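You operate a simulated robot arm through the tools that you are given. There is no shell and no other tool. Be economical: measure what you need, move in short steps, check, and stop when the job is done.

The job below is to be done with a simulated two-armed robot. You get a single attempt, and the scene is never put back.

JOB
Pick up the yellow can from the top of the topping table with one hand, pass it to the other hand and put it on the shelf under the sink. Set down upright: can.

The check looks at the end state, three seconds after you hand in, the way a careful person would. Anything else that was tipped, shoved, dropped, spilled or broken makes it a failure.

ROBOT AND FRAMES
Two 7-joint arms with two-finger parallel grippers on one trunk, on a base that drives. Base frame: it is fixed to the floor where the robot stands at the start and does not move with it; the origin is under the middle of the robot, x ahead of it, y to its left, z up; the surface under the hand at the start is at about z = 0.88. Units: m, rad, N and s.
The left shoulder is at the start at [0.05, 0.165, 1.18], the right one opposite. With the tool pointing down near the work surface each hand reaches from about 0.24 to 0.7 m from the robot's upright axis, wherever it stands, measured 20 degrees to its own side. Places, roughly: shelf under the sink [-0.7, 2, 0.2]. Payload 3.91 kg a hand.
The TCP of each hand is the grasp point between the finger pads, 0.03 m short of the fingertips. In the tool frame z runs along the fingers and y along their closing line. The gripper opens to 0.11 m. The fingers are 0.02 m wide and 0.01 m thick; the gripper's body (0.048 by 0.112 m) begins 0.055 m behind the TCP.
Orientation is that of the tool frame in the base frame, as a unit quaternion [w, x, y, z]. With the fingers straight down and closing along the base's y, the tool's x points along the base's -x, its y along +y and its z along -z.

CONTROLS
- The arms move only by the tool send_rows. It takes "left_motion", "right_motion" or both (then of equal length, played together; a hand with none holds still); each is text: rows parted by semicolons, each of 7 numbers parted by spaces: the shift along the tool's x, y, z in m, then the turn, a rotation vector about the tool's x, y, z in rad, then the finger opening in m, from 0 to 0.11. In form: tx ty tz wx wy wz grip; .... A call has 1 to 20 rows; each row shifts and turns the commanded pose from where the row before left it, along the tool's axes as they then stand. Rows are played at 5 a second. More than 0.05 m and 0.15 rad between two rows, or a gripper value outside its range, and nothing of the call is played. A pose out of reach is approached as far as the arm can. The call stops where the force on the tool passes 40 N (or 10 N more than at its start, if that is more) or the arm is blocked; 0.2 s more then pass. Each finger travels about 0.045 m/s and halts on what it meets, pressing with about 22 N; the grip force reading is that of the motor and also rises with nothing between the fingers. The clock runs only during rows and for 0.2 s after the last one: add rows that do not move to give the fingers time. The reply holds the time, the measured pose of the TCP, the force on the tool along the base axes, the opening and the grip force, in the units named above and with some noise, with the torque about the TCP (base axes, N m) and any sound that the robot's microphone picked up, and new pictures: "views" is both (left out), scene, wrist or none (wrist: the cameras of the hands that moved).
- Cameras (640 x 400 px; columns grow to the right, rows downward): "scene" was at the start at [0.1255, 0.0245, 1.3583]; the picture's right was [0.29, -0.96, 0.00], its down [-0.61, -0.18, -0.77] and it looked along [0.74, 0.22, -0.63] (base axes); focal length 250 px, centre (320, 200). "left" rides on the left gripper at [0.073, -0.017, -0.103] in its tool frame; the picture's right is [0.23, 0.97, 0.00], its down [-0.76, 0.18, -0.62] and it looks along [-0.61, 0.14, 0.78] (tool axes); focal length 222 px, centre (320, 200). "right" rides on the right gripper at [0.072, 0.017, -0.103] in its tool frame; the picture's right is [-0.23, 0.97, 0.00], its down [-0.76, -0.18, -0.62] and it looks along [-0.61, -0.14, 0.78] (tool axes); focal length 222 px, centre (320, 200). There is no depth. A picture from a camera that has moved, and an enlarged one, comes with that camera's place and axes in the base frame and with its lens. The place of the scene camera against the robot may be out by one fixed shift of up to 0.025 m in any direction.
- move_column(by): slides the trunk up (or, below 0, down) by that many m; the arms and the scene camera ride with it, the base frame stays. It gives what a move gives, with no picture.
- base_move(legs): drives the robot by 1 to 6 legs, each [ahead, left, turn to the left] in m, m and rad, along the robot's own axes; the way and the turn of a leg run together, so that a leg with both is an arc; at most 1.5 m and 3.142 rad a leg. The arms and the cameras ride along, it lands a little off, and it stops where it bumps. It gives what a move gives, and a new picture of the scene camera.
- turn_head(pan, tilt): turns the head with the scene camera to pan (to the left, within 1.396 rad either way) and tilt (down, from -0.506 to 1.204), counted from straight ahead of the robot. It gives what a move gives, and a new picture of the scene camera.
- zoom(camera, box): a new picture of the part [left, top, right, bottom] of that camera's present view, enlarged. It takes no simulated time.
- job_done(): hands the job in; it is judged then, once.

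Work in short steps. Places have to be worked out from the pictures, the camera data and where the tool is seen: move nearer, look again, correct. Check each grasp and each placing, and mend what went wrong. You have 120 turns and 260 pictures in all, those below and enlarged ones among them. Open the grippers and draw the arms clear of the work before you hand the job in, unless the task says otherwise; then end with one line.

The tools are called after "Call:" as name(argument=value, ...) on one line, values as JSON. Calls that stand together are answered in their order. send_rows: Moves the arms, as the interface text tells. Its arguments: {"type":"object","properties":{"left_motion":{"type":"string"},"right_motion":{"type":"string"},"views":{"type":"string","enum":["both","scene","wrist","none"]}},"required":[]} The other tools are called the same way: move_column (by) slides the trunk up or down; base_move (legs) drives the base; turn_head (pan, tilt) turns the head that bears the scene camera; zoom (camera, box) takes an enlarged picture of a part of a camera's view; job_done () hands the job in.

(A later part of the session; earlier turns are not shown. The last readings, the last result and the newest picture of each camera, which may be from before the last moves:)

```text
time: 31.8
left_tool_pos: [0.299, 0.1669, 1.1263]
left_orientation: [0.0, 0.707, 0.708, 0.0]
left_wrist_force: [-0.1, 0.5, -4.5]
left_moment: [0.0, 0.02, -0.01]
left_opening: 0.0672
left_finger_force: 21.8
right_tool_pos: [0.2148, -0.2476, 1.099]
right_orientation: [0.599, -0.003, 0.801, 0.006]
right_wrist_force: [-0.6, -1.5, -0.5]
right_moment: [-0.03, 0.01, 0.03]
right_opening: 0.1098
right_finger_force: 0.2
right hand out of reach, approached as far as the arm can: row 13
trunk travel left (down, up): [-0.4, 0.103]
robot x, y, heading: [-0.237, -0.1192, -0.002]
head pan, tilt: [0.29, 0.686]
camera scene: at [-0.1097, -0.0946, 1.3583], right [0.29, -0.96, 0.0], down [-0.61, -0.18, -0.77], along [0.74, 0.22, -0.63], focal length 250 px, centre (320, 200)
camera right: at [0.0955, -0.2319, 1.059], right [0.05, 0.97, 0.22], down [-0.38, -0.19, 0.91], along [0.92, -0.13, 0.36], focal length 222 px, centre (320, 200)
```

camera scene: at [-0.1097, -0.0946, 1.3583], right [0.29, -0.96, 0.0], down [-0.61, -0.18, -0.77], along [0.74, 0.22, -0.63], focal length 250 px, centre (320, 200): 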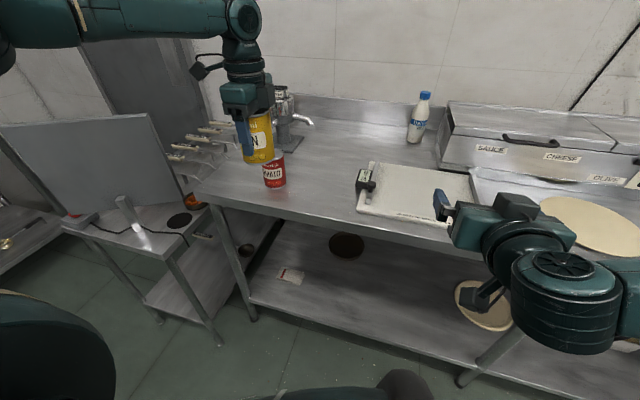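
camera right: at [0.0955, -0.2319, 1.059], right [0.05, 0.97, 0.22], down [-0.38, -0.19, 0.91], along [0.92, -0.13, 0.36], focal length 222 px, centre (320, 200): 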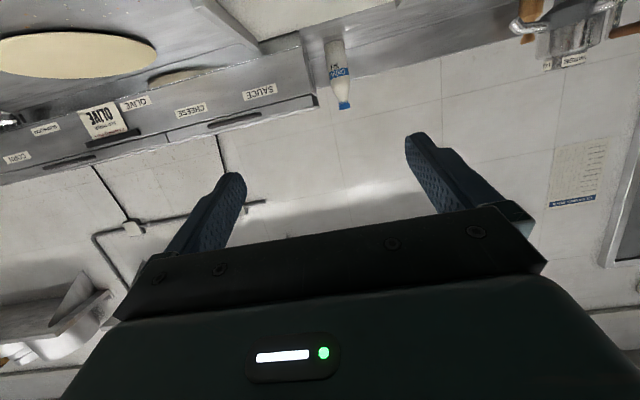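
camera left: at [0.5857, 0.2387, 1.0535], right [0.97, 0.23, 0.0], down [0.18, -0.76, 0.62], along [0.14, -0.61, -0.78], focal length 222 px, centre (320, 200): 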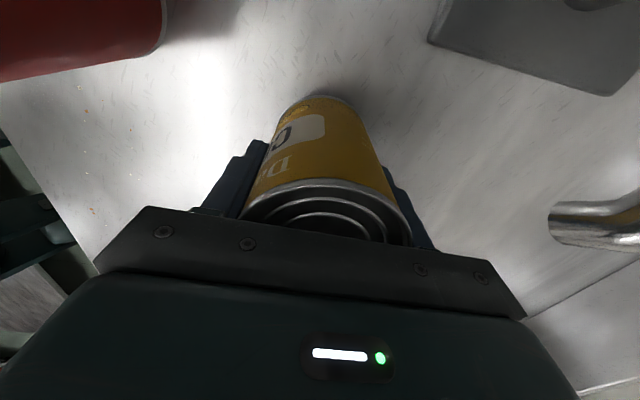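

The can's in the left hand, and the right hand's camera hangs below its fingers. I'll bring the can toward the middle with the left hand yawed 45° counter-clockwise, while the right hand goes to 25° pitch and yaws 45° left to face it.

Call:
send_rows(left_motion="-0.0272 -0.0152 0 0 0 0 0.03;-0.0272 -0.0152 0 0 0 0 0.03;-0.0272 -0.0152 0 0 0 0 0.03;-0.0272 -0.0152 0 0 0 0 0.03;-0.0272 -0.0152 0 0 0 0 0.03;0 0 0 0 0 -0.131 0.03;0 0 0 0 0 -0.131 0.03;0 0 0 0 0 -0.131 0.03;0 0 0 0 0 -0.131 0.03;0 0 0 0 0 -0.131 0.03;0 0 0 0 0 -0.131 0.03;0 0 0 0 0 0 0.03", right_motion="0 0 0 0 0.1 0 0.11;0 0 0 0 0.05 0 0.11;0 0 0 0 0 0 0.11;0 0 0 0 0 0 0.11;0 0 0 0 0 0 0.11;0 0 0 -0.1185 0 -0.0553 0.11;0 0 0 -0.1185 0 -0.0553 0.11;0 0 0 -0.1185 0 -0.0553 0.11;0 0 0 -0.1185 0 -0.0553 0.11;0 0 0 -0.1185 0 -0.0553 0.11;0 0 0 -0.1185 0 -0.0553 0.11;0 0 0 0 0 0 0.11", views="both")

```text
time: 34.4
left_tool_pos: [0.2238, 0.0305, 1.1262]
left_orientation: [0.0, 0.38, 0.925, 0.0]
left_wrist_force: [0.3, 0.3, -4.7]
left_moment: [-0.01, 0.01, 0.01]
left_opening: 0.0673
left_finger_force: 22.0
right_tool_pos: [0.2157, -0.2474, 1.0992]
right_orientation: [0.507, -0.325, 0.773, 0.201]
right_wrist_force: [-0.6, 0.0, 1.0]
right_moment: [0.0, 0.03, 0.04]
right_opening: 0.1101
right_finger_force: 0.0
trunk travel left (down, up): [-0.4, 0.103]
robot x, y, heading: [-0.2341, -0.1171, -0.0]
head pan, tilt: [0.29, 0.686]
camera scene: at [-0.11, -0.0938, 1.3583], right [0.29, -0.96, 0.0], down [-0.61, -0.18, -0.77], along [0.74, 0.22, -0.63], focal length 250 px, centre (320, 200)
camera right: at [0.1163, -0.3233, 1.0744], right [-0.63, 0.76, 0.19], down [-0.07, -0.3, 0.95], along [0.78, 0.58, 0.24], focal length 222 px, centre (320, 200)
camera left: at [0.1608, 0.0697, 1.2293], right [0.52, 0.85, 0.0], down [0.67, -0.41, 0.62], along [0.53, -0.33, -0.78], focal length 222 px, centre (320, 200)
```

scene: 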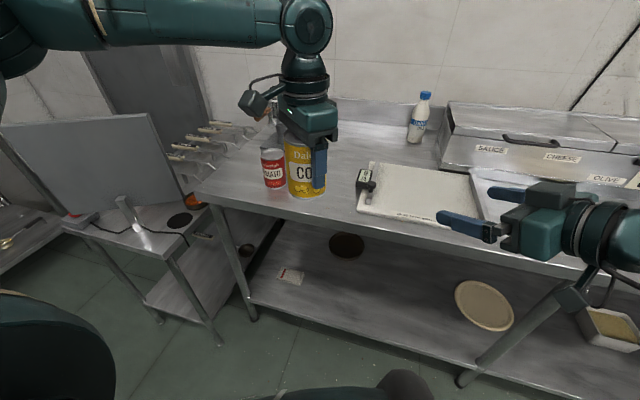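
right: 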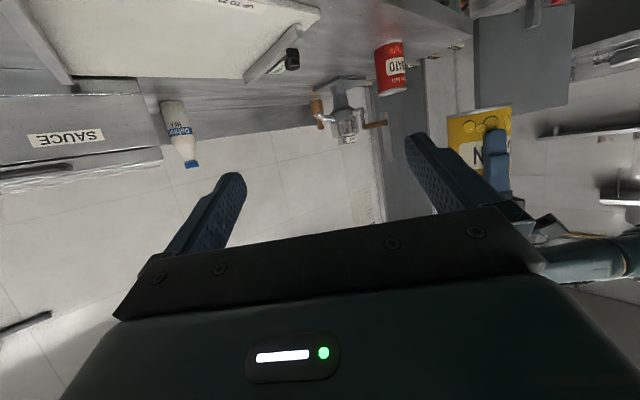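
left: 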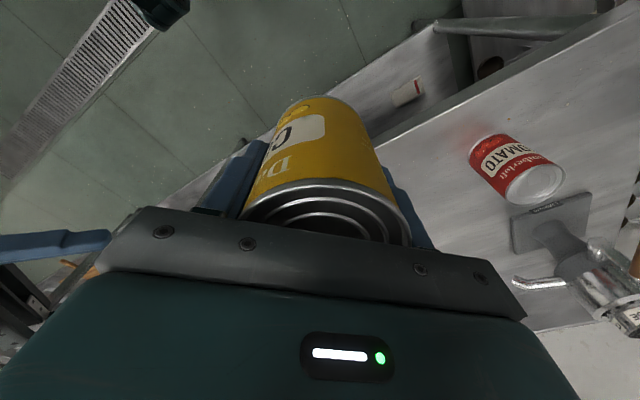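

Both hands are facing on the 45° line. I'll bring the right hand to a pre-approach point 8 cm short of the can on that line.

Call:
send_rows(right_motion="-0.0123 0.0319 0.0143 0 0 0 0.11;-0.0123 0.0319 0.0143 0 0 0 0.11;-0.0123 0.0319 0.0143 0 0 0 0.11;-0.0123 0.0319 0.0143 0 0 0 0.11;-0.0123 0.0319 0.0143 0 0 0 0.11;-0.0123 0.0319 0.0143 0 0 0 0.11;0 0 0 0 0 0 0.11", views="both")

```text
time: 36.0
left_tool_pos: [0.2223, 0.031, 1.1266]
left_orientation: [-0.001, 0.382, 0.924, 0.0]
left_wrist_force: [-1.0, 0.0, -4.8]
left_moment: [-0.04, -0.01, 0.0]
left_opening: 0.0673
left_finger_force: 21.5
right_tool_pos: [0.1566, -0.0359, 1.1292]
right_orientation: [0.507, -0.324, 0.773, 0.201]
right_wrist_force: [-0.5, -0.2, -1.1]
right_moment: [0.02, -0.03, -0.04]
right_opening: 0.11
right_finger_force: 0.1
trunk travel left (down, up): [-0.4, 0.103]
robot x, y, heading: [-0.2373, -0.1183, 0.002]
head pan, tilt: [0.29, 0.686]
camera scene: at [-0.11, -0.0944, 1.3583], right [0.29, -0.96, 0.0], down [-0.61, -0.18, -0.77], along [0.74, 0.22, -0.63], focal length 250 px, centre (320, 200)
camera right: at [0.057, -0.1121, 1.1048], right [-0.62, 0.76, 0.19], down [-0.07, -0.3, 0.95], along [0.78, 0.58, 0.24], focal length 222 px, centre (320, 200)
```

scene: 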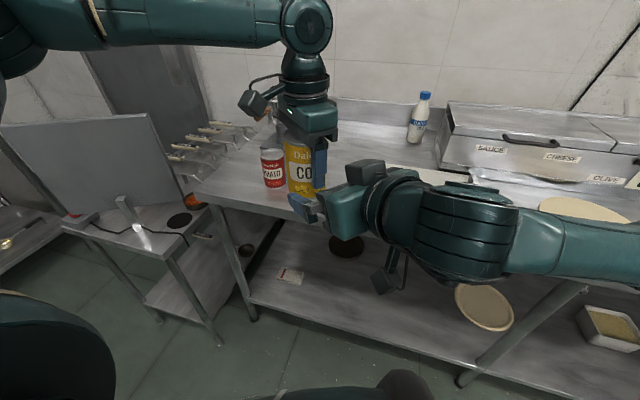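
right: 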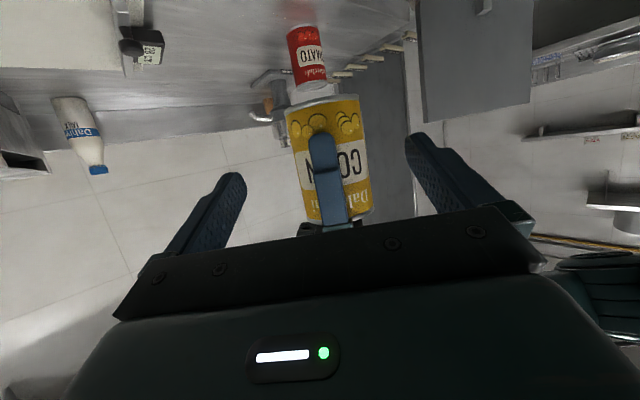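

The right camera shows the can centred between the fingers, with the left finger in front of the palm. I'll advance 6 cm horizontally and look again.

Call:
send_rows(right_motion="-0.0082 0.0007 0.0185 0 0 0 0.11;-0.0082 0.0007 0.0185 0 0 0 0.11;-0.0082 0.0006 0.0185 0 0 0 0.11;0 0 0 0 0 0 0.11", views="both")

Call:
zoom(camera="scene", box=[240, 90, 400, 290])

```text
time: 37.0
left_tool_pos: [0.2218, 0.0308, 1.1263]
left_orientation: [0.0, 0.382, 0.924, 0.0]
left_wrist_force: [-1.1, -0.1, -4.7]
left_moment: [-0.02, -0.04, 0.02]
left_opening: 0.0674
left_finger_force: 22.2
right_tool_pos: [0.1992, 0.0087, 1.1269]
right_orientation: [0.507, -0.324, 0.773, 0.2]
right_wrist_force: [-0.5, -0.2, -0.9]
right_moment: [-0.03, 0.01, 0.02]
right_opening: 0.1101
right_finger_force: 0.2
trunk travel left (down, up): [-0.4, 0.103]
robot x, y, heading: [-0.2376, -0.1156, -0.002]
head pan, tilt: [0.29, 0.686]
camera scene: at [-0.1101, -0.0941, 1.3583], right [0.29, -0.96, 0.0], down [-0.61, -0.18, -0.77], along [0.74, 0.22, -0.63], focal length 250 px, centre (320, 200)
camera right: at [0.0999, -0.0665, 1.1029], right [-0.62, 0.76, 0.19], down [-0.07, -0.3, 0.95], along [0.78, 0.58, 0.24], focal length 222 px, centre (320, 200)
```

scene: 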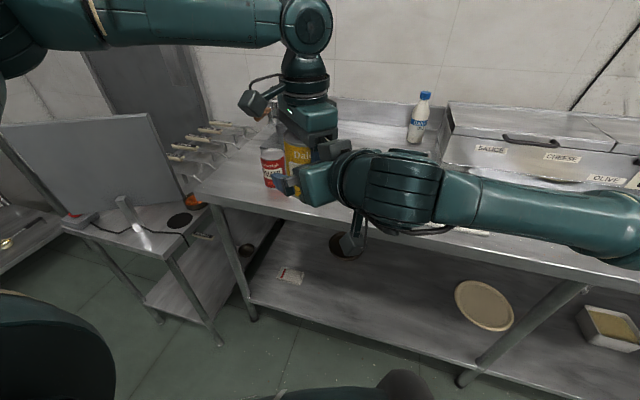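
right: 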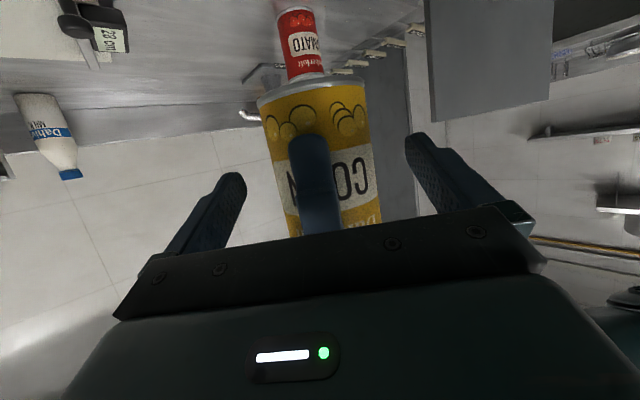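

```text
2.00 times, centred on (320, 190) of scene
camera zoom: at [-0.1101, -0.0941, 1.3583], right [0.29, -0.96, 0.0], down [-0.61, -0.18, -0.77], along [0.74, 0.22, -0.63], focal length 500 px, centre (320, 220)
```

zoom: 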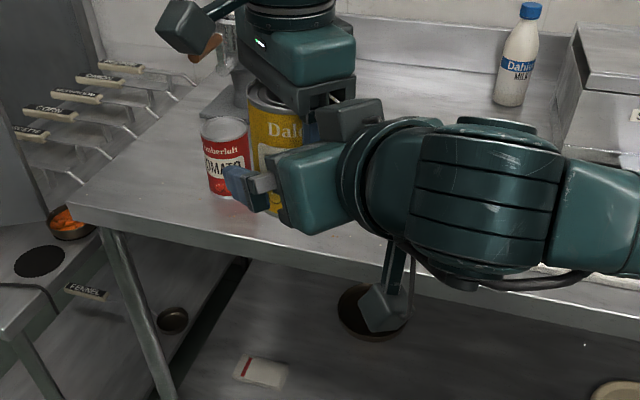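

The right gripper has a block on its upper side that would come close to the left gripper body. I'll reduce the right hand's pitch to about 18°, raise it 8 mm and then look again.

Call:
send_rows(right_motion="0 0 0 0 -0.055 0 0.11;-0.0075 0 -0.0025 0 -0.055 0 0.11;0 0 0 0 0 0 0.11", views="both")

Call:
zoom(camera="scene", box=[260, 100, 360, 225])

```text
time: 37.8
left_tool_pos: [0.2228, 0.0314, 1.1264]
left_orientation: [-0.001, 0.382, 0.924, 0.0]
left_wrist_force: [0.4, -0.3, -4.3]
left_moment: [0.0, -0.01, 0.0]
left_opening: 0.0671
left_finger_force: 22.4
right_tool_pos: [0.198, 0.011, 1.1358]
right_orientation: [0.548, -0.314, 0.743, 0.22]
right_wrist_force: [-0.6, -0.7, 0.2]
right_moment: [0.0, 0.01, 0.03]
right_opening: 0.1098
right_finger_force: 0.1
trunk travel left (down, up): [-0.4, 0.103]
robot x, y, heading: [-0.2375, -0.1195, 0.0]
head pan, tilt: [0.29, 0.686]
camera scene: at [-0.11, -0.0939, 1.3583], right [0.29, -0.96, 0.0], down [-0.61, -0.18, -0.77], along [0.74, 0.22, -0.63], focal length 250 px, centre (320, 200)
camera right: at [0.1018, -0.0634, 1.0976], right [-0.64, 0.74, 0.2], down [-0.14, -0.37, 0.92], along [0.75, 0.56, 0.34], focal length 222 px, centre (320, 200)
```

scene: 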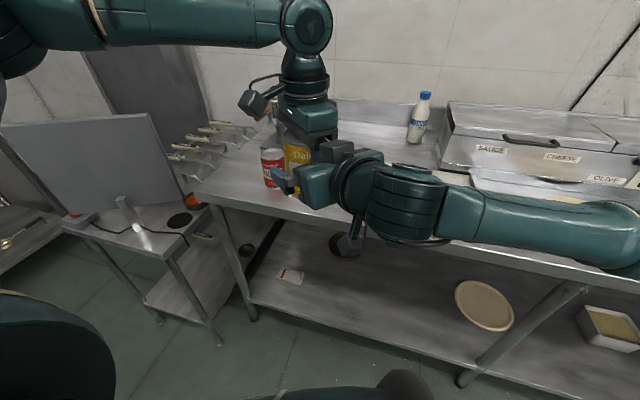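
right: 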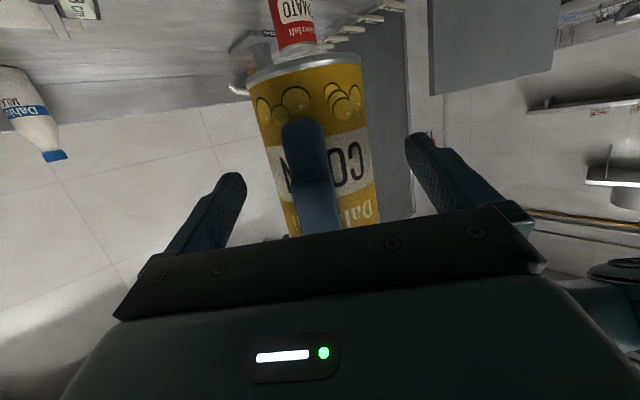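

```text
3.20 times, centred on (310, 162) of scene
camera zoom: at [-0.11, -0.0939, 1.3583], right [0.29, -0.96, 0.0], down [-0.61, -0.18, -0.77], along [0.74, 0.22, -0.63], focal length 800 px, centre (352, 320)
```

zoom: 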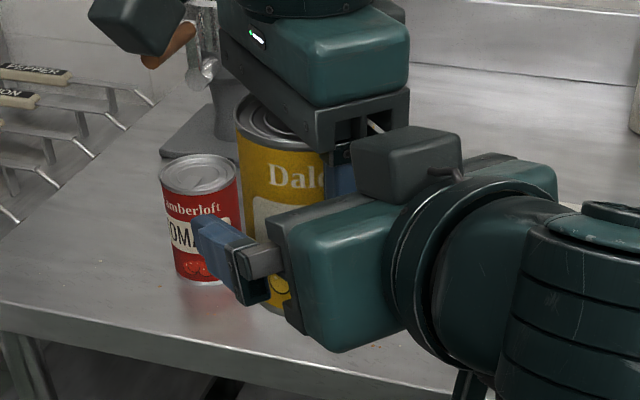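

The block looks just below and behind the end of the left gripper's body. I'll creep forward 15 mm in small rows and watch for any contact force.

Call:
send_rows(right_motion="-0.0011 -0.0005 0.0036 0 0 0 0.11;-0.0011 -0.0005 0.0036 0 0 0 0.11;-0.0011 -0.0005 0.0036 0 0 0 0.11;-0.0011 -0.0005 0.0036 0 0 0 0.11;0 0 0 0 0 0 0.11", views="wrist")

Call:
zoom(camera="scene", box=[260, 100, 360, 225])

```text
time: 39.0
left_tool_pos: [0.2241, 0.0319, 1.1273]
left_orientation: [0.0, 0.382, 0.924, 0.0]
left_wrist_force: [0.2, 0.9, -4.6]
left_moment: [-0.01, -0.02, 0.0]
left_opening: 0.0674
left_finger_force: 22.0
right_tool_pos: [0.2102, 0.018, 1.1351]
right_orientation: [0.548, -0.313, 0.744, 0.218]
right_wrist_force: [-0.1, -0.1, 0.3]
right_moment: [0.01, -0.04, -0.03]
right_opening: 0.11
right_finger_force: 0.0
trunk travel left (down, up): [-0.4, 0.103]
robot x, y, heading: [-0.2349, -0.1158, 0.001]
head pan, tilt: [0.29, 0.686]
camera right: at [0.1139, -0.0547, 1.0973], right [-0.64, 0.74, 0.2], down [-0.14, -0.37, 0.92], along [0.75, 0.56, 0.34], focal length 222 px, centre (320, 200)
```

right: 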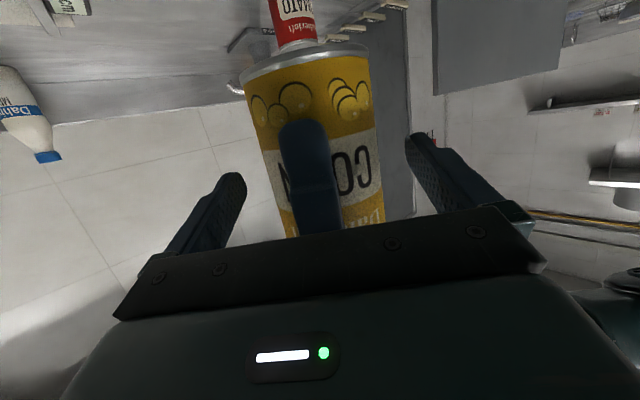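

```text
3.20 times, centred on (310, 162) of scene
camera zoom: at [-0.11, -0.0939, 1.3583], right [0.29, -0.96, 0.0], down [-0.61, -0.18, -0.77], along [0.74, 0.22, -0.63], focal length 800 px, centre (352, 320)
```

zoom: 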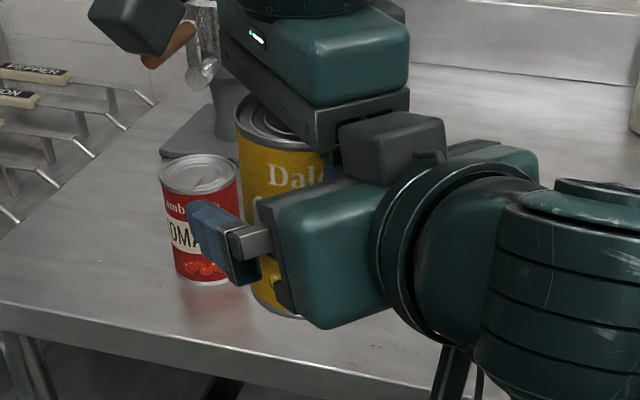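

No contact so far. I'll advance 4 mm more and close the right fingers on the can.

Call:
send_rows(right_motion="-0.0006 0 0.002 0 0 0 0.11;-0.0006 0 0.002 0 0 0 0.11;0 0 0 0 0 0 0.09;0 0 0 0 0 0 0.075;0 0 0 0 0 0 0.06;0 0 0 0 0 0 0.04;0 0 0 0 0 0 0.03;0 0 0 0 0 0 0.03;0 0 0 0 0 0 0.03", views="wrist")

Call:
zoom(camera="left", box=[0, 0, 640, 400])

```text
time: 41.0
left_tool_pos: [0.223, 0.0313, 1.127]
left_orientation: [0.001, 0.38, 0.925, 0.0]
left_wrist_force: [11.8, -8.8, -4.7]
left_moment: [-0.28, -0.2, 0.15]
left_opening: 0.0673
left_finger_force: 21.6
right_tool_pos: [0.2126, 0.0231, 1.1353]
right_orientation: [0.547, -0.315, 0.743, 0.221]
right_wrist_force: [-12.9, 8.3, -0.9]
right_moment: [0.35, 0.3, 0.07]
right_opening: 0.0667
right_finger_force: 21.7
trunk travel left (down, up): [-0.4, 0.103]
robot x, y, heading: [-0.2354, -0.1183, 0.004]
head pan, tilt: [0.29, 0.686]
camera right: at [0.1158, -0.0507, 1.0976], right [-0.64, 0.74, 0.2], down [-0.14, -0.37, 0.92], along [0.75, 0.56, 0.34], focal length 222 px, centre (320, 200)
```

right: 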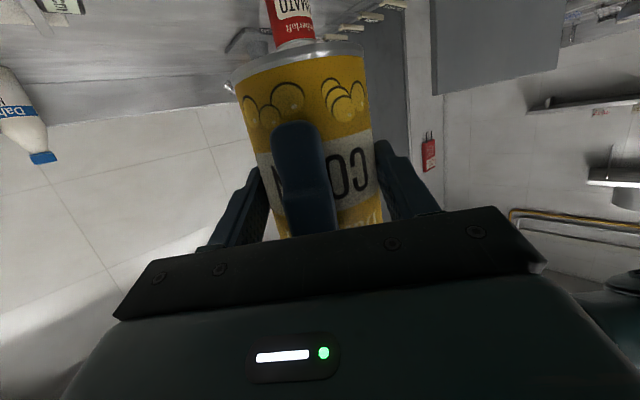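

```text
1.00 times, centred on (320, 200) of left (not enlarged: the box is as wide or as high as the picture)
camera zoom: at [0.1611, 0.0694, 1.2295], right [0.53, 0.85, 0.0], down [0.66, -0.41, 0.63], along [0.53, -0.33, -0.78], focal length 222 px, centre (320, 200)
```

zoom: 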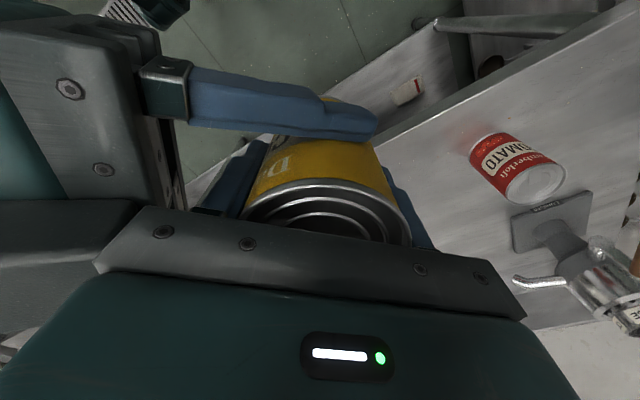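

The right hand is holding, but there's about 15 N of side load between the hands. I'll relieve it by nudging the right hand 2 mm along the load, still gripping.

Call:
send_rows(right_motion="0 0.001 0 0 0 0 0.03;0 0.001 0 0 0 0 0.03;0 0 0 0 0 0 0.03", views="none")

```text
time: 41.8
left_tool_pos: [0.2225, 0.0317, 1.1265]
left_orientation: [0.001, 0.381, 0.925, 0.0]
left_wrist_force: [11.9, -4.8, -1.6]
left_moment: [-0.6, 0.02, -0.03]
left_opening: 0.0671
left_finger_force: 22.0
right_tool_pos: [0.2124, 0.0235, 1.1339]
right_orientation: [0.548, -0.313, 0.744, 0.218]
right_wrist_force: [-11.9, 4.7, 0.1]
right_moment: [0.63, 0.09, 0.22]
right_opening: 0.0673
right_finger_force: 22.6
trunk travel left (down, up): [-0.4, 0.103]
robot x, y, heading: [-0.2359, -0.1199, 0.001]
head pan, tilt: [0.29, 0.686]
```

The side load is dropping, so I'll continue 3 mm more.

Call:
send_rows(right_motion="0 0.0015 0 0 0 0 0.03;0 0.0015 -0.0005 0 0 0 0.03;0 0 0 0 0 0 0.03", views="none")

```text
time: 42.6
left_tool_pos: [0.2226, 0.0324, 1.1258]
left_orientation: [0.0, 0.382, 0.924, 0.0]
left_wrist_force: [0.2, 8.6, 3.7]
left_moment: [-1.19, 0.06, -0.59]
left_opening: 0.0672
left_finger_force: 21.8
right_tool_pos: [0.2117, 0.0239, 1.1351]
right_orientation: [0.548, -0.311, 0.746, 0.216]
right_wrist_force: [-1.0, -8.8, -3.3]
right_moment: [1.1, 0.05, 0.52]
right_opening: 0.0669
right_finger_force: 21.6
trunk travel left (down, up): [-0.4, 0.103]
robot x, y, heading: [-0.2332, -0.1173, -0.002]
head pan, tilt: [0.29, 0.686]
```

The load is now small (about 9 N). I'll take back 1 mm, then open the left fingers slowly while the right holds.

Call:
send_rows(left_motion="0 0 0 0 0 0 0.03;0 0 0 0 0 0 0.06;0 0 0 0 0 0 0.08;0 0 0 0 0 0 0.1;0 0 0 0 0 0 0.11;0 0 0 0 0 0 0.11;0 0 0 0 0 0 0.11", right_motion="0 -0.001 0 0 0 0 0.03;0 0 0 0 0 0 0.03;0 0 0 0 0 0 0.03;0 0 0 0 0 0 0.03;0 0 0 0 0 0 0.03;0 0 0 0 0 0 0.03;0 0 0 0 0 0 0.03", views="both")

```text
time: 44.2
left_tool_pos: [0.2253, 0.0338, 1.1258]
left_orientation: [0.002, 0.379, 0.925, 0.002]
left_wrist_force: [26.1, 28.0, -2.3]
left_moment: [-1.77, 1.6, -0.2]
left_opening: 0.0913
left_finger_force: 0.0
right_tool_pos: [0.2091, 0.0257, 1.1362]
right_orientation: [0.548, -0.315, 0.743, 0.22]
right_wrist_force: [-25.4, -27.8, -1.1]
right_moment: [1.46, -1.3, -0.04]
right_opening: 0.0671
right_finger_force: 22.6
trunk travel left (down, up): [-0.4, 0.103]
robot x, y, heading: [-0.24, -0.1159, 0.005]
head pan, tilt: [0.29, 0.686]
camera scene: at [-0.11, -0.0939, 1.3583], right [0.29, -0.96, 0.0], down [-0.61, -0.18, -0.77], along [0.74, 0.22, -0.63], focal length 250 px, centre (320, 200)
camera right: at [0.1129, -0.0483, 1.0981], right [-0.64, 0.74, 0.2], down [-0.14, -0.37, 0.92], along [0.75, 0.56, 0.35], focal length 222 px, centre (320, 200)
camera left: at [0.1621, 0.0709, 1.2292], right [0.52, 0.85, 0.0], down [0.66, -0.41, 0.63], along [0.53, -0.32, -0.78], focal length 222 px, centre (320, 200)
```

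scene: 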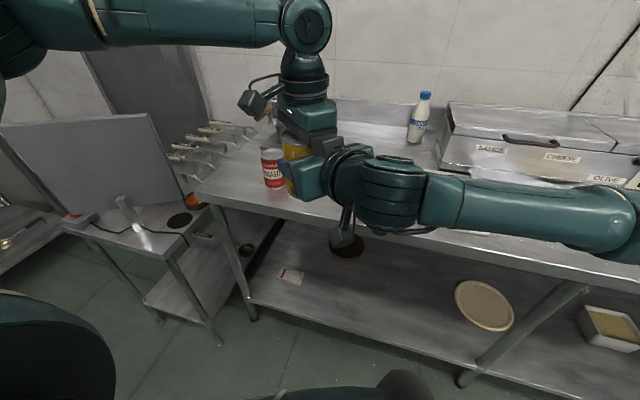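
right: 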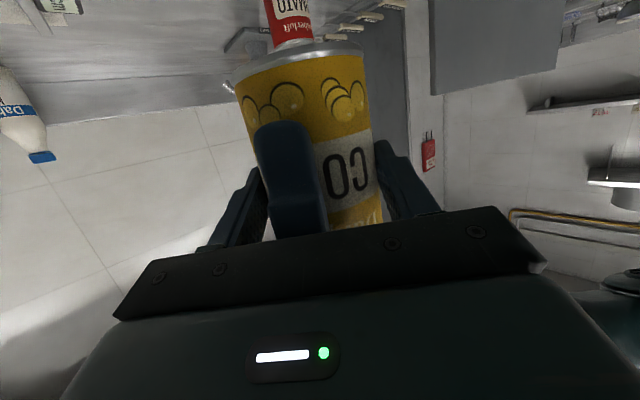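
left: 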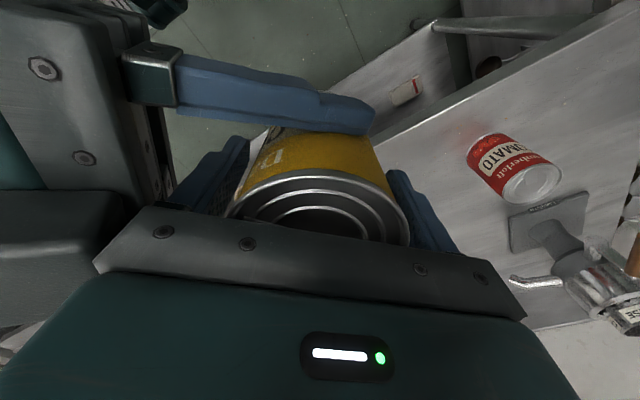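

The left near finger is now pressing on the right palm because it opened too wide. I'll close the left to 0.084, which still clears the can, to relieve that.

Call:
send_rows(left_motion="0 0 0 0 0 0 0.084;0 0 0 0 0 0 0.084;0 0 0 0 0 0 0.084", right_motion="0 0 0 0 0 0 0.03;0 0 0 0 0 0 0.03;0 0 0 0 0 0 0.03", views="wrist")

```text
time: 45.0
left_tool_pos: [0.2232, 0.0302, 1.126]
left_orientation: [0.0, 0.381, 0.925, 0.0]
left_wrist_force: [17.4, 7.4, -6.8]
left_moment: [-0.39, 0.93, 0.21]
left_opening: 0.0838
left_finger_force: 0.0
right_tool_pos: [0.2103, 0.0257, 1.1351]
right_orientation: [0.549, -0.314, 0.743, 0.219]
right_wrist_force: [-17.9, -8.9, 1.5]
right_moment: [0.26, -0.82, -0.21]
right_opening: 0.0671
right_finger_force: 21.7
trunk travel left (down, up): [-0.4, 0.103]
robot x, y, heading: [-0.2364, -0.1208, 0.006]
head pan, tilt: [0.29, 0.686]
camera right: at [0.1133, -0.048, 1.0981], right [-0.64, 0.74, 0.2], down [-0.14, -0.37, 0.92], along [0.75, 0.56, 0.35], focal length 222 px, centre (320, 200)
camera left: at [0.1608, 0.0694, 1.2291], right [0.53, 0.85, 0.0], down [0.67, -0.41, 0.62], along [0.53, -0.33, -0.78], focal length 222 px, centre (320, 200)
```

right: 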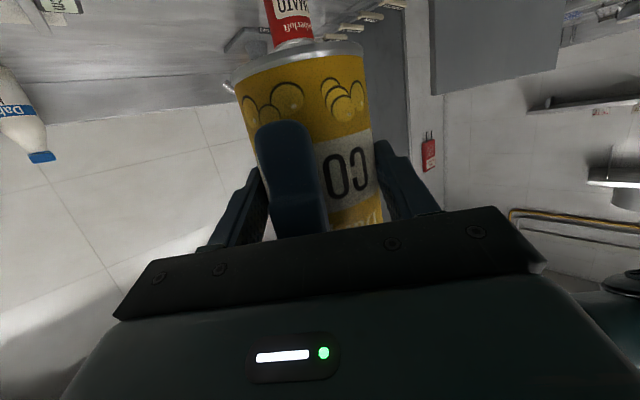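
left: 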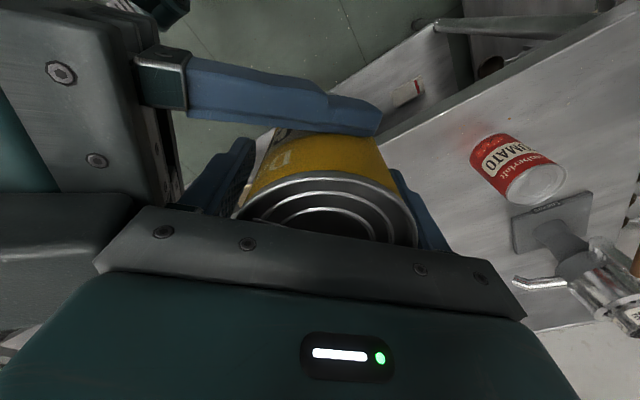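

The can sits off-centre toward the left hand's far finger, so I'll move the left hand 4 mm along its +y, away from the right palm.

Call:
send_rows(left_motion="0 0.002 0 0 0 0 0.084;0 0.002 0 0 0 0 0.084;0 0.001 0 0 0 0 0.084;0 0 0 0 0 0 0.084", views="wrist")

```text
time: 46.0
left_tool_pos: [0.2257, 0.0351, 1.1268]
left_orientation: [0.0, 0.382, 0.924, 0.0]
left_wrist_force: [0.0, -0.4, -1.1]
left_moment: [-0.03, 0.03, -0.01]
left_opening: 0.0838
left_finger_force: 0.0
right_tool_pos: [0.211, 0.0257, 1.1352]
right_orientation: [0.549, -0.313, 0.744, 0.219]
right_wrist_force: [-0.4, -0.2, 0.1]
right_moment: [-0.04, 0.06, -0.01]
right_opening: 0.067
right_finger_force: 22.2
trunk travel left (down, up): [-0.4, 0.103]
robot x, y, heading: [-0.2356, -0.1214, -0.0]
head pan, tilt: [0.29, 0.686]
camera left: at [0.164, 0.0732, 1.2293], right [0.53, 0.85, 0.0], down [0.66, -0.41, 0.62], along [0.53, -0.33, -0.78], focal length 222 px, centre (320, 200)
```

left: 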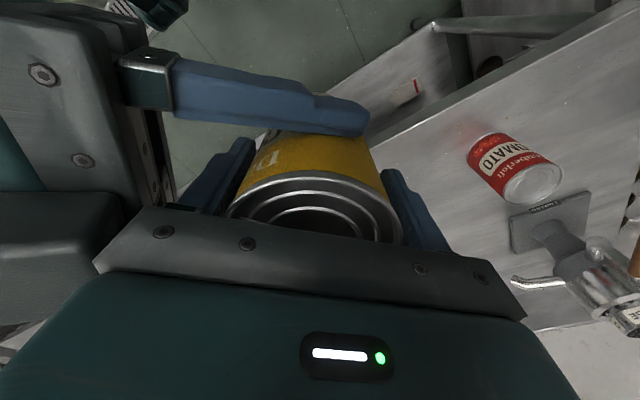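

The forces are almost zero and the can is centred with a gap on both sides. I'll raise the left hand 2 cm and check the right hand's load.

Call:
send_rows(left_motion="0 0 -0.005 0 0 0 0.084;0 0 -0.005 0 0 0 0.084;0 0 -0.01 0 0 0 0.084;0 0 0 0 0 0 0.084", views="both")

```text
time: 47.0
left_tool_pos: [0.2265, 0.0354, 1.1457]
left_orientation: [-0.001, 0.382, 0.924, 0.0]
left_wrist_force: [0.7, -0.8, -0.1]
left_moment: [-0.01, 0.0, 0.01]
left_opening: 0.084
left_finger_force: 0.0
right_tool_pos: [0.2097, 0.0256, 1.1355]
right_orientation: [0.548, -0.313, 0.744, 0.218]
right_wrist_force: [0.0, 0.5, 0.1]
right_moment: [-0.06, 0.04, -0.01]
right_opening: 0.0672
right_finger_force: 22.2
trunk travel left (down, up): [-0.4, 0.103]
robot x, y, heading: [-0.2346, -0.1199, -0.0]
head pan, tilt: [0.29, 0.686]
camera scene: at [-0.11, -0.0939, 1.3583], right [0.29, -0.96, 0.0], down [-0.61, -0.18, -0.77], along [0.74, 0.22, -0.63], focal length 250 px, centre (320, 200)
camera left: at [0.1646, 0.0732, 1.2487], right [0.53, 0.85, 0.0], down [0.67, -0.41, 0.62], along [0.53, -0.33, -0.78], focal length 222 px, centre (320, 200)
```

scene: 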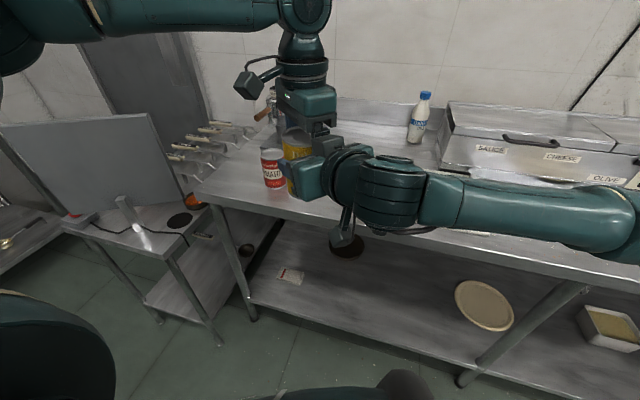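
left: 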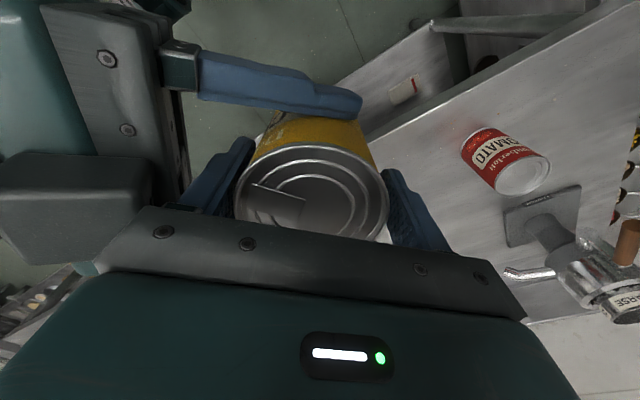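

The can stays in the right hand. I'll take the left hand up and away.

Call:
send_rows(left_motion="0 0 -0.03 0 0 0 0.084;0 0 -0.03 0 0 0 0.084;0 0 -0.03 0 0 0 0.084;0 0 -0.03 0 0 0 0.09;0.03 0.03 0 0 0 0 0.1;0.03 0.03 0 0 0 0 0.11;0.03 0.03 0 0 0 0 0.11;0.03 0.03 0 0 0 0 0.11;0 0 0 0 0 0 0.11", views="both")

Call:
zoom(camera="right", box=[160, 20, 480, 250])

```text
time: 49.0
left_tool_pos: [0.2157, 0.219, 1.2493]
left_orientation: [0.001, 0.382, 0.924, 0.0]
left_wrist_force: [0.0, -0.4, -0.2]
left_moment: [0.0, 0.01, 0.03]
left_opening: 0.11
left_finger_force: 0.1
left hand out of reach, approached as far as the arm can: row 3, 4
right_tool_pos: [0.2114, 0.0247, 1.1358]
right_orientation: [0.548, -0.313, 0.744, 0.218]
right_wrist_force: [0.0, -0.2, -0.2]
right_moment: [-0.04, 0.07, 0.0]
right_opening: 0.0672
right_finger_force: 21.8
trunk travel left (down, up): [-0.4, 0.103]
robot x, y, heading: [-0.2345, -0.1194, 0.001]
head pan, tilt: [0.29, 0.686]
camera scene: at [-0.1099, -0.0943, 1.3583], right [0.29, -0.96, 0.0], down [-0.61, -0.18, -0.77], along [0.74, 0.22, -0.63], focal length 250 px, centre (320, 200)
camera left: at [0.1536, 0.2573, 1.3527], right [0.53, 0.85, 0.0], down [0.66, -0.41, 0.62], along [0.53, -0.33, -0.78], focal length 222 px, centre (320, 200)
```

scene: 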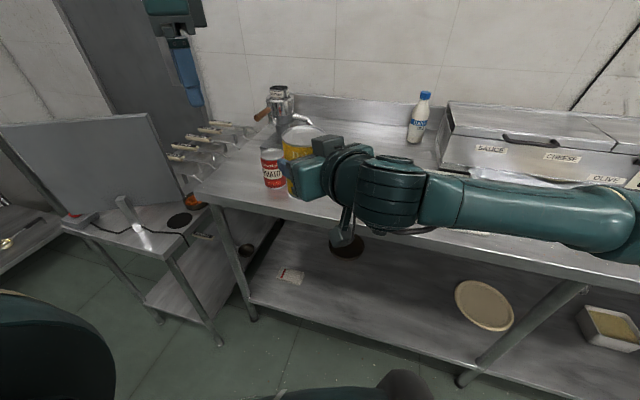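
left: 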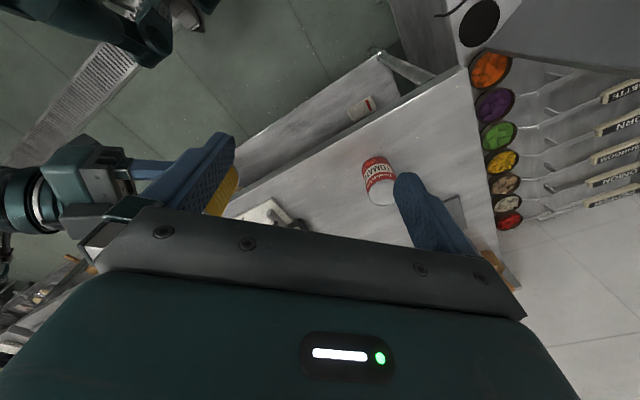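

```text
1.74 times, centred on (320, 135) of right
camera zoom: at [0.1138, -0.0486, 1.0977], right [-0.64, 0.74, 0.2], down [-0.14, -0.37, 0.92], along [0.75, 0.56, 0.34], focal length 386 px, centre (320, 313)
```

zoom: 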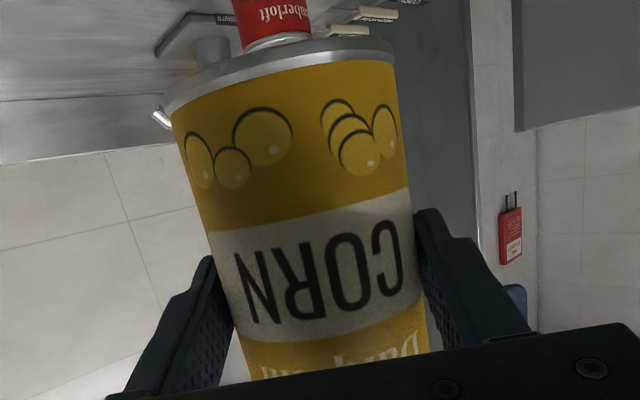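

The can is held firmly and squarely by the right hand. Before driving to the sink, I'll look left to plan the route.

Call:
turn_head(pan=1.39, tilt=0.45)

```text
time: 50.4
left_tool_pos: [0.2162, 0.2184, 1.2489]
left_orientation: [0.0, 0.382, 0.924, 0.0]
left_wrist_force: [0.2, 0.0, -0.6]
left_moment: [0.04, 0.0, 0.0]
left_opening: 0.11
left_finger_force: 0.1
right_tool_pos: [0.21, 0.0254, 1.1356]
right_orientation: [0.548, -0.313, 0.744, 0.218]
right_wrist_force: [0.6, 0.2, -0.4]
right_moment: [-0.04, 0.05, -0.02]
right_opening: 0.0673
right_finger_force: 21.3
trunk travel left (down, up): [-0.4, 0.103]
robot x, y, heading: [-0.2354, -0.1144, 0.0]
head pan, tilt: [1.389, 0.45]
camera scene: at [-0.1752, -0.0279, 1.3793], right [0.98, -0.18, 0.0], down [-0.08, -0.43, -0.9], along [0.16, 0.89, -0.44], focal length 250 px, centre (320, 200)
```

scene: 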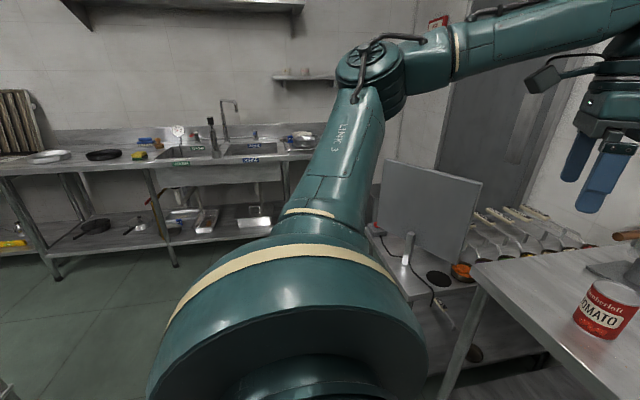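

The sink shelf lies beyond the aisle, with its front edge at y≈1.78 and items at x≈-0.84 and x≈-0.41, so x≈-0.62 looks free. I'll back off a little and turn left to face it.

Call:
base_move(legs=[[-0.2, 0, 0], [0, 0, 0.8], [0, 0, 0.77]])

Call:
turn_head(pan=0.0, tilt=0.6)

```text
time: 56.1
left_tool_pos: [-0.7822, 0.323, 1.2489]
left_orientation: [0.0, -0.396, 0.918, 0.0]
left_wrist_force: [-0.2, -0.7, -0.9]
left_moment: [-0.01, 0.03, -0.06]
left_opening: 0.1099
left_finger_force: 0.1
right_tool_pos: [-0.5887, 0.3226, 1.1348]
right_orientation: [-0.227, 0.751, -0.295, -0.546]
right_wrist_force: [-0.2, 1.2, -0.3]
right_moment: [-0.02, -0.03, -0.01]
right_opening: 0.0669
right_finger_force: 22.1
trunk travel left (down, up): [-0.4, 0.103]
robot x, y, heading: [-0.4304, -0.1188, 1.601]
head pan, tilt: [1.389, 0.45]
camera scene: at [-0.51, -0.0747, 1.3793], right [0.15, 0.99, 0.0], down [0.43, -0.07, -0.9], along [-0.89, 0.14, -0.44], focal length 250 px, centre (320, 200)
```

scene: 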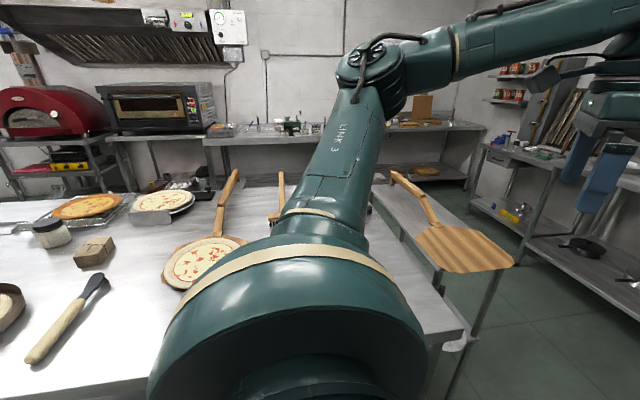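

```text
time: 57.7
left_tool_pos: [-0.7822, 0.3236, 1.2493]
left_orientation: [0.0, -0.396, 0.918, 0.0]
left_wrist_force: [0.7, 0.0, 0.7]
left_moment: [-0.03, 0.02, 0.03]
left_opening: 0.11
left_finger_force: 0.0
right_tool_pos: [-0.5878, 0.3243, 1.135]
right_orientation: [-0.226, 0.751, -0.294, -0.546]
right_wrist_force: [0.3, -0.7, 0.1]
right_moment: [-0.05, -0.03, 0.03]
right_opening: 0.067
right_finger_force: 21.8
trunk travel left (down, up): [-0.4, 0.103]
robot x, y, heading: [-0.4336, -0.1192, 1.6]
head pan, tilt: [0.0, 0.6]
camera scene: at [-0.4215, -0.0003, 1.3657], right [1.0, 0.03, 0.0], down [0.02, -0.56, -0.82], along [-0.02, 0.82, -0.57], focal length 250 px, centre (320, 200)
```

scene: 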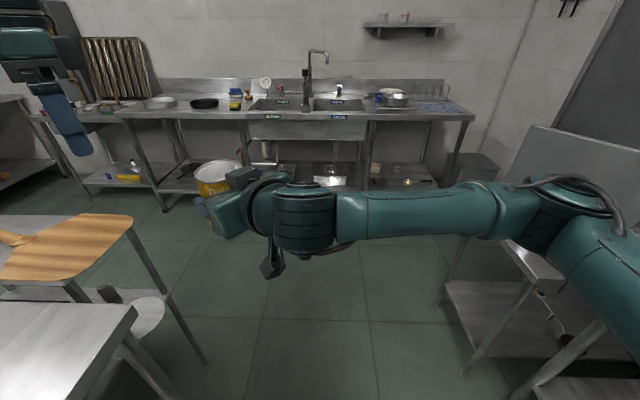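

A prep table is on the left (edge at x≈-0.80) and the grey panel is on the right, so I'll narrow the robot first. I'll yaw the right hand to point straight ahead, which tucks its elbow, then look.

Call:
send_rows(right_motion="0 0 0 0.1245 0 0.0394 0.03;0 0 0 0.1245 0 0.0394 0.03;0 0 0 0.1245 0 0.0394 0.03;0 0 0 0.1245 0 0.0394 0.03;0 0 0 0.1245 0 0.0394 0.03;0 0 0 0.1245 0 0.0394 0.03;0 -0.03 0 0 0 0 0.03;0 -0.03 0 0 0 0 0.03;0 -0.03 0 0 0 0 0.03;0 -0.03 0 0 0 0 0.03;0 0 0 0 0 0 0.03", views="both")

```text
time: 60.1
left_tool_pos: [-0.7836, 0.3241, 1.2503]
left_orientation: [-0.001, -0.397, 0.918, 0.0]
left_wrist_force: [-0.7, 0.0, 0.0]
left_moment: [-0.03, 0.01, 0.01]
left_opening: 0.1101
left_finger_force: 0.1
right_tool_pos: [-0.4687, 0.3265, 1.1368]
right_orientation: [-0.418, 0.58, -0.557, -0.423]
right_wrist_force: [0.3, 0.6, 0.6]
right_moment: [-0.08, 0.01, 0.01]
right_opening: 0.0668
right_finger_force: 22.2
trunk travel left (down, up): [-0.4, 0.103]
robot x, y, heading: [-0.4305, -0.1227, 1.6]
head pan, tilt: [0.0, 0.6]
camera scene: at [-0.4218, -0.0003, 1.3657], right [1.0, 0.03, 0.0], down [0.02, -0.57, -0.82], along [-0.02, 0.82, -0.57], focal length 250 px, centre (320, 200)
camera right: at [-0.4815, 0.2056, 1.097], right [-0.98, 0.04, 0.2], down [0.18, -0.37, 0.91], along [0.11, 0.93, 0.35], focal length 222 px, centre (320, 200)
```

scene: 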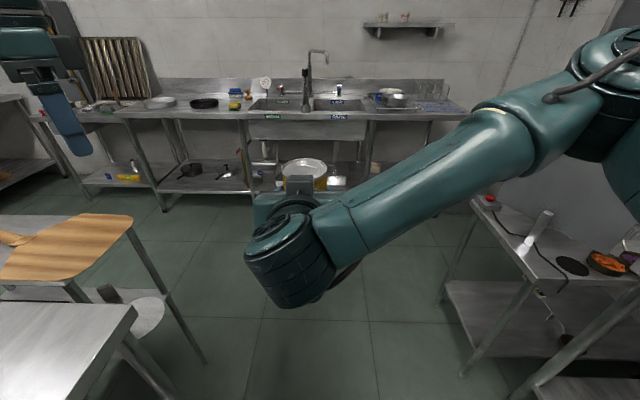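
right: 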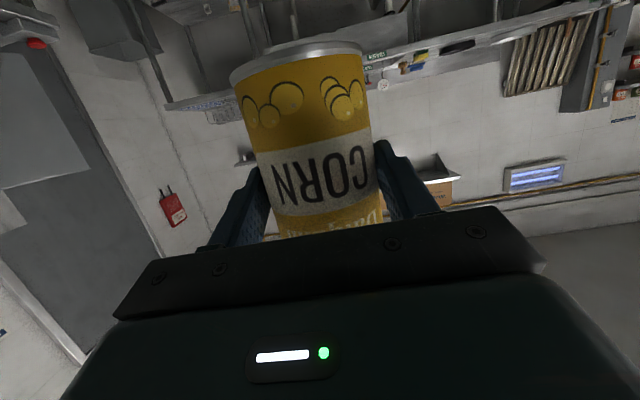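

The right elbow is now high and clear. The aisle ahead is free, so I'll straighten up and drive forward 0.9 m.

Call:
base_move(legs=[[0, 0, -0.03], [0.9, 0, 0]])

```text
time: 65.1
left_tool_pos: [-0.7655, 1.2257, 1.2495]
left_orientation: [0.0, -0.383, 0.924, 0.0]
left_wrist_force: [-0.4, -0.5, 0.4]
left_moment: [0.01, -0.03, 0.01]
left_opening: 0.1101
left_finger_force: 0.0
right_tool_pos: [-0.4507, 1.2169, 1.1358]
right_orientation: [-0.426, 0.569, -0.567, -0.416]
right_wrist_force: [0.5, 1.5, -0.8]
right_moment: [-0.03, 0.03, 0.01]
right_opening: 0.0669
right_finger_force: 21.5
trunk travel left (down, up): [-0.4, 0.103]
robot x, y, heading: [-0.4305, 0.7729, 1.568]
head pan, tilt: [0.0, 0.6]
camera scene: at [-0.4142, 0.8905, 1.3657], right [1.0, 0.0, 0.0], down [0.0, -0.57, -0.82], along [0.0, 0.82, -0.57], focal length 250 px, centre (320, 200)
```

scene: 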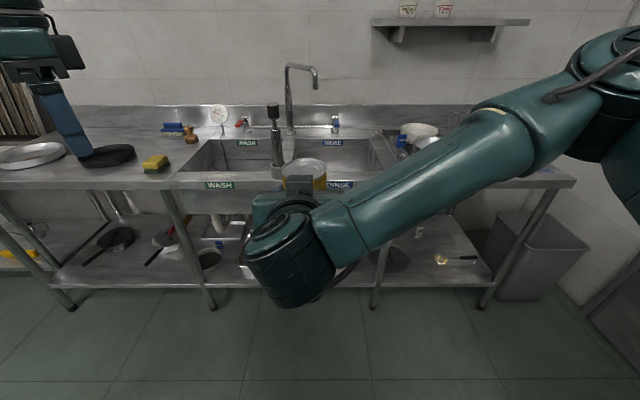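

I'll zoom in on the shelf under the sink to find the free spot.

Call:
zoom(camera="scene", box=[140, 170, 300, 310])

Call:
zoom(camera="scene", box=[320, 170, 480, 310])

```text
2.86 times, centred on (220, 240) of scene
camera zoom: at [-0.4142, 0.8905, 1.3657], right [1.0, 0.0, 0.0], down [0.0, -0.57, -0.82], along [0.0, 0.82, -0.57], focal length 714 px, centre (606, 86)
```

zoom: 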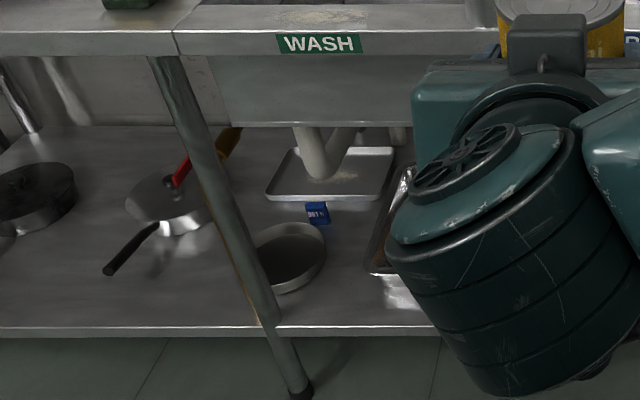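

```text
2.86 times, centred on (400, 240) of scene
camera zoom: at [-0.4142, 0.8905, 1.3657], right [1.0, 0.0, 0.0], down [0.0, -0.57, -0.82], along [0.0, 0.82, -0.57], focal length 714 px, centre (91, 86)
```

zoom: 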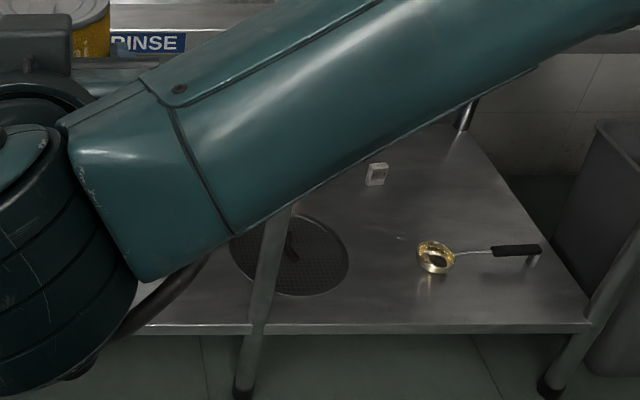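

My arm hides the middle of the shelf. I'll shift the base 0.3 m left to see it.

Call:
base_move(legs=[[0, 0.3, 0]])

Call:
zoom(camera="scene", box=[200, 180, 440, 330])

```text
time: 68.3
left_tool_pos: [-1.0615, 1.2256, 1.2498]
left_orientation: [0.0, -0.382, 0.924, 0.0]
left_wrist_force: [-0.2, 0.1, -0.4]
left_moment: [-0.02, -0.02, 0.02]
left_opening: 0.1101
left_finger_force: 0.0
right_tool_pos: [-0.7497, 1.2183, 1.136]
right_orientation: [-0.426, 0.57, -0.566, -0.417]
right_wrist_force: [-0.6, 0.2, -0.3]
right_moment: [-0.03, 0.0, 0.0]
right_opening: 0.067
right_finger_force: 21.3
trunk travel left (down, up): [-0.4, 0.103]
robot x, y, heading: [-0.726, 0.7712, 1.568]
head pan, tilt: [0.0, 0.6]
camera scene: at [-0.7122, 0.8915, 1.3657], right [1.0, 0.0, 0.0], down [0.0, -0.57, -0.82], along [0.0, 0.82, -0.57], focal length 250 px, centre (320, 200)
```

scene: 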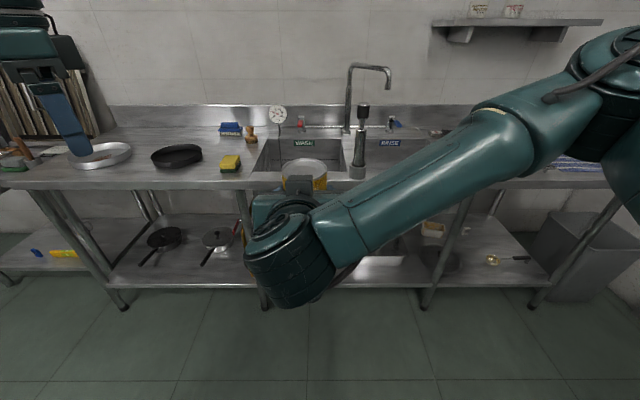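

```text
2.67 times, centred on (320, 255) of scene
camera zoom: at [-0.7122, 0.8915, 1.3657], right [1.0, 0.0, 0.0], down [0.0, -0.57, -0.82], along [0.0, 0.82, -0.57], focal length 667 px, centre (320, 53)
```

zoom: 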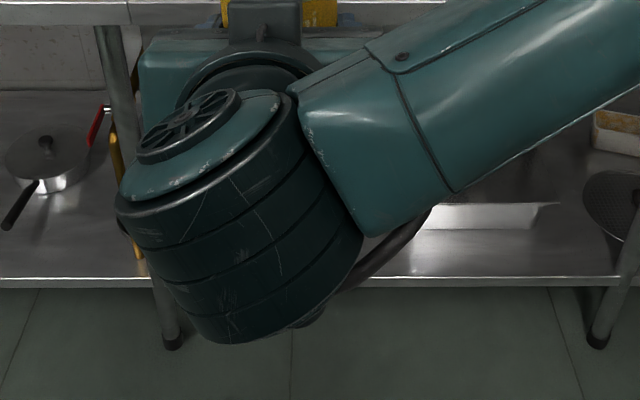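

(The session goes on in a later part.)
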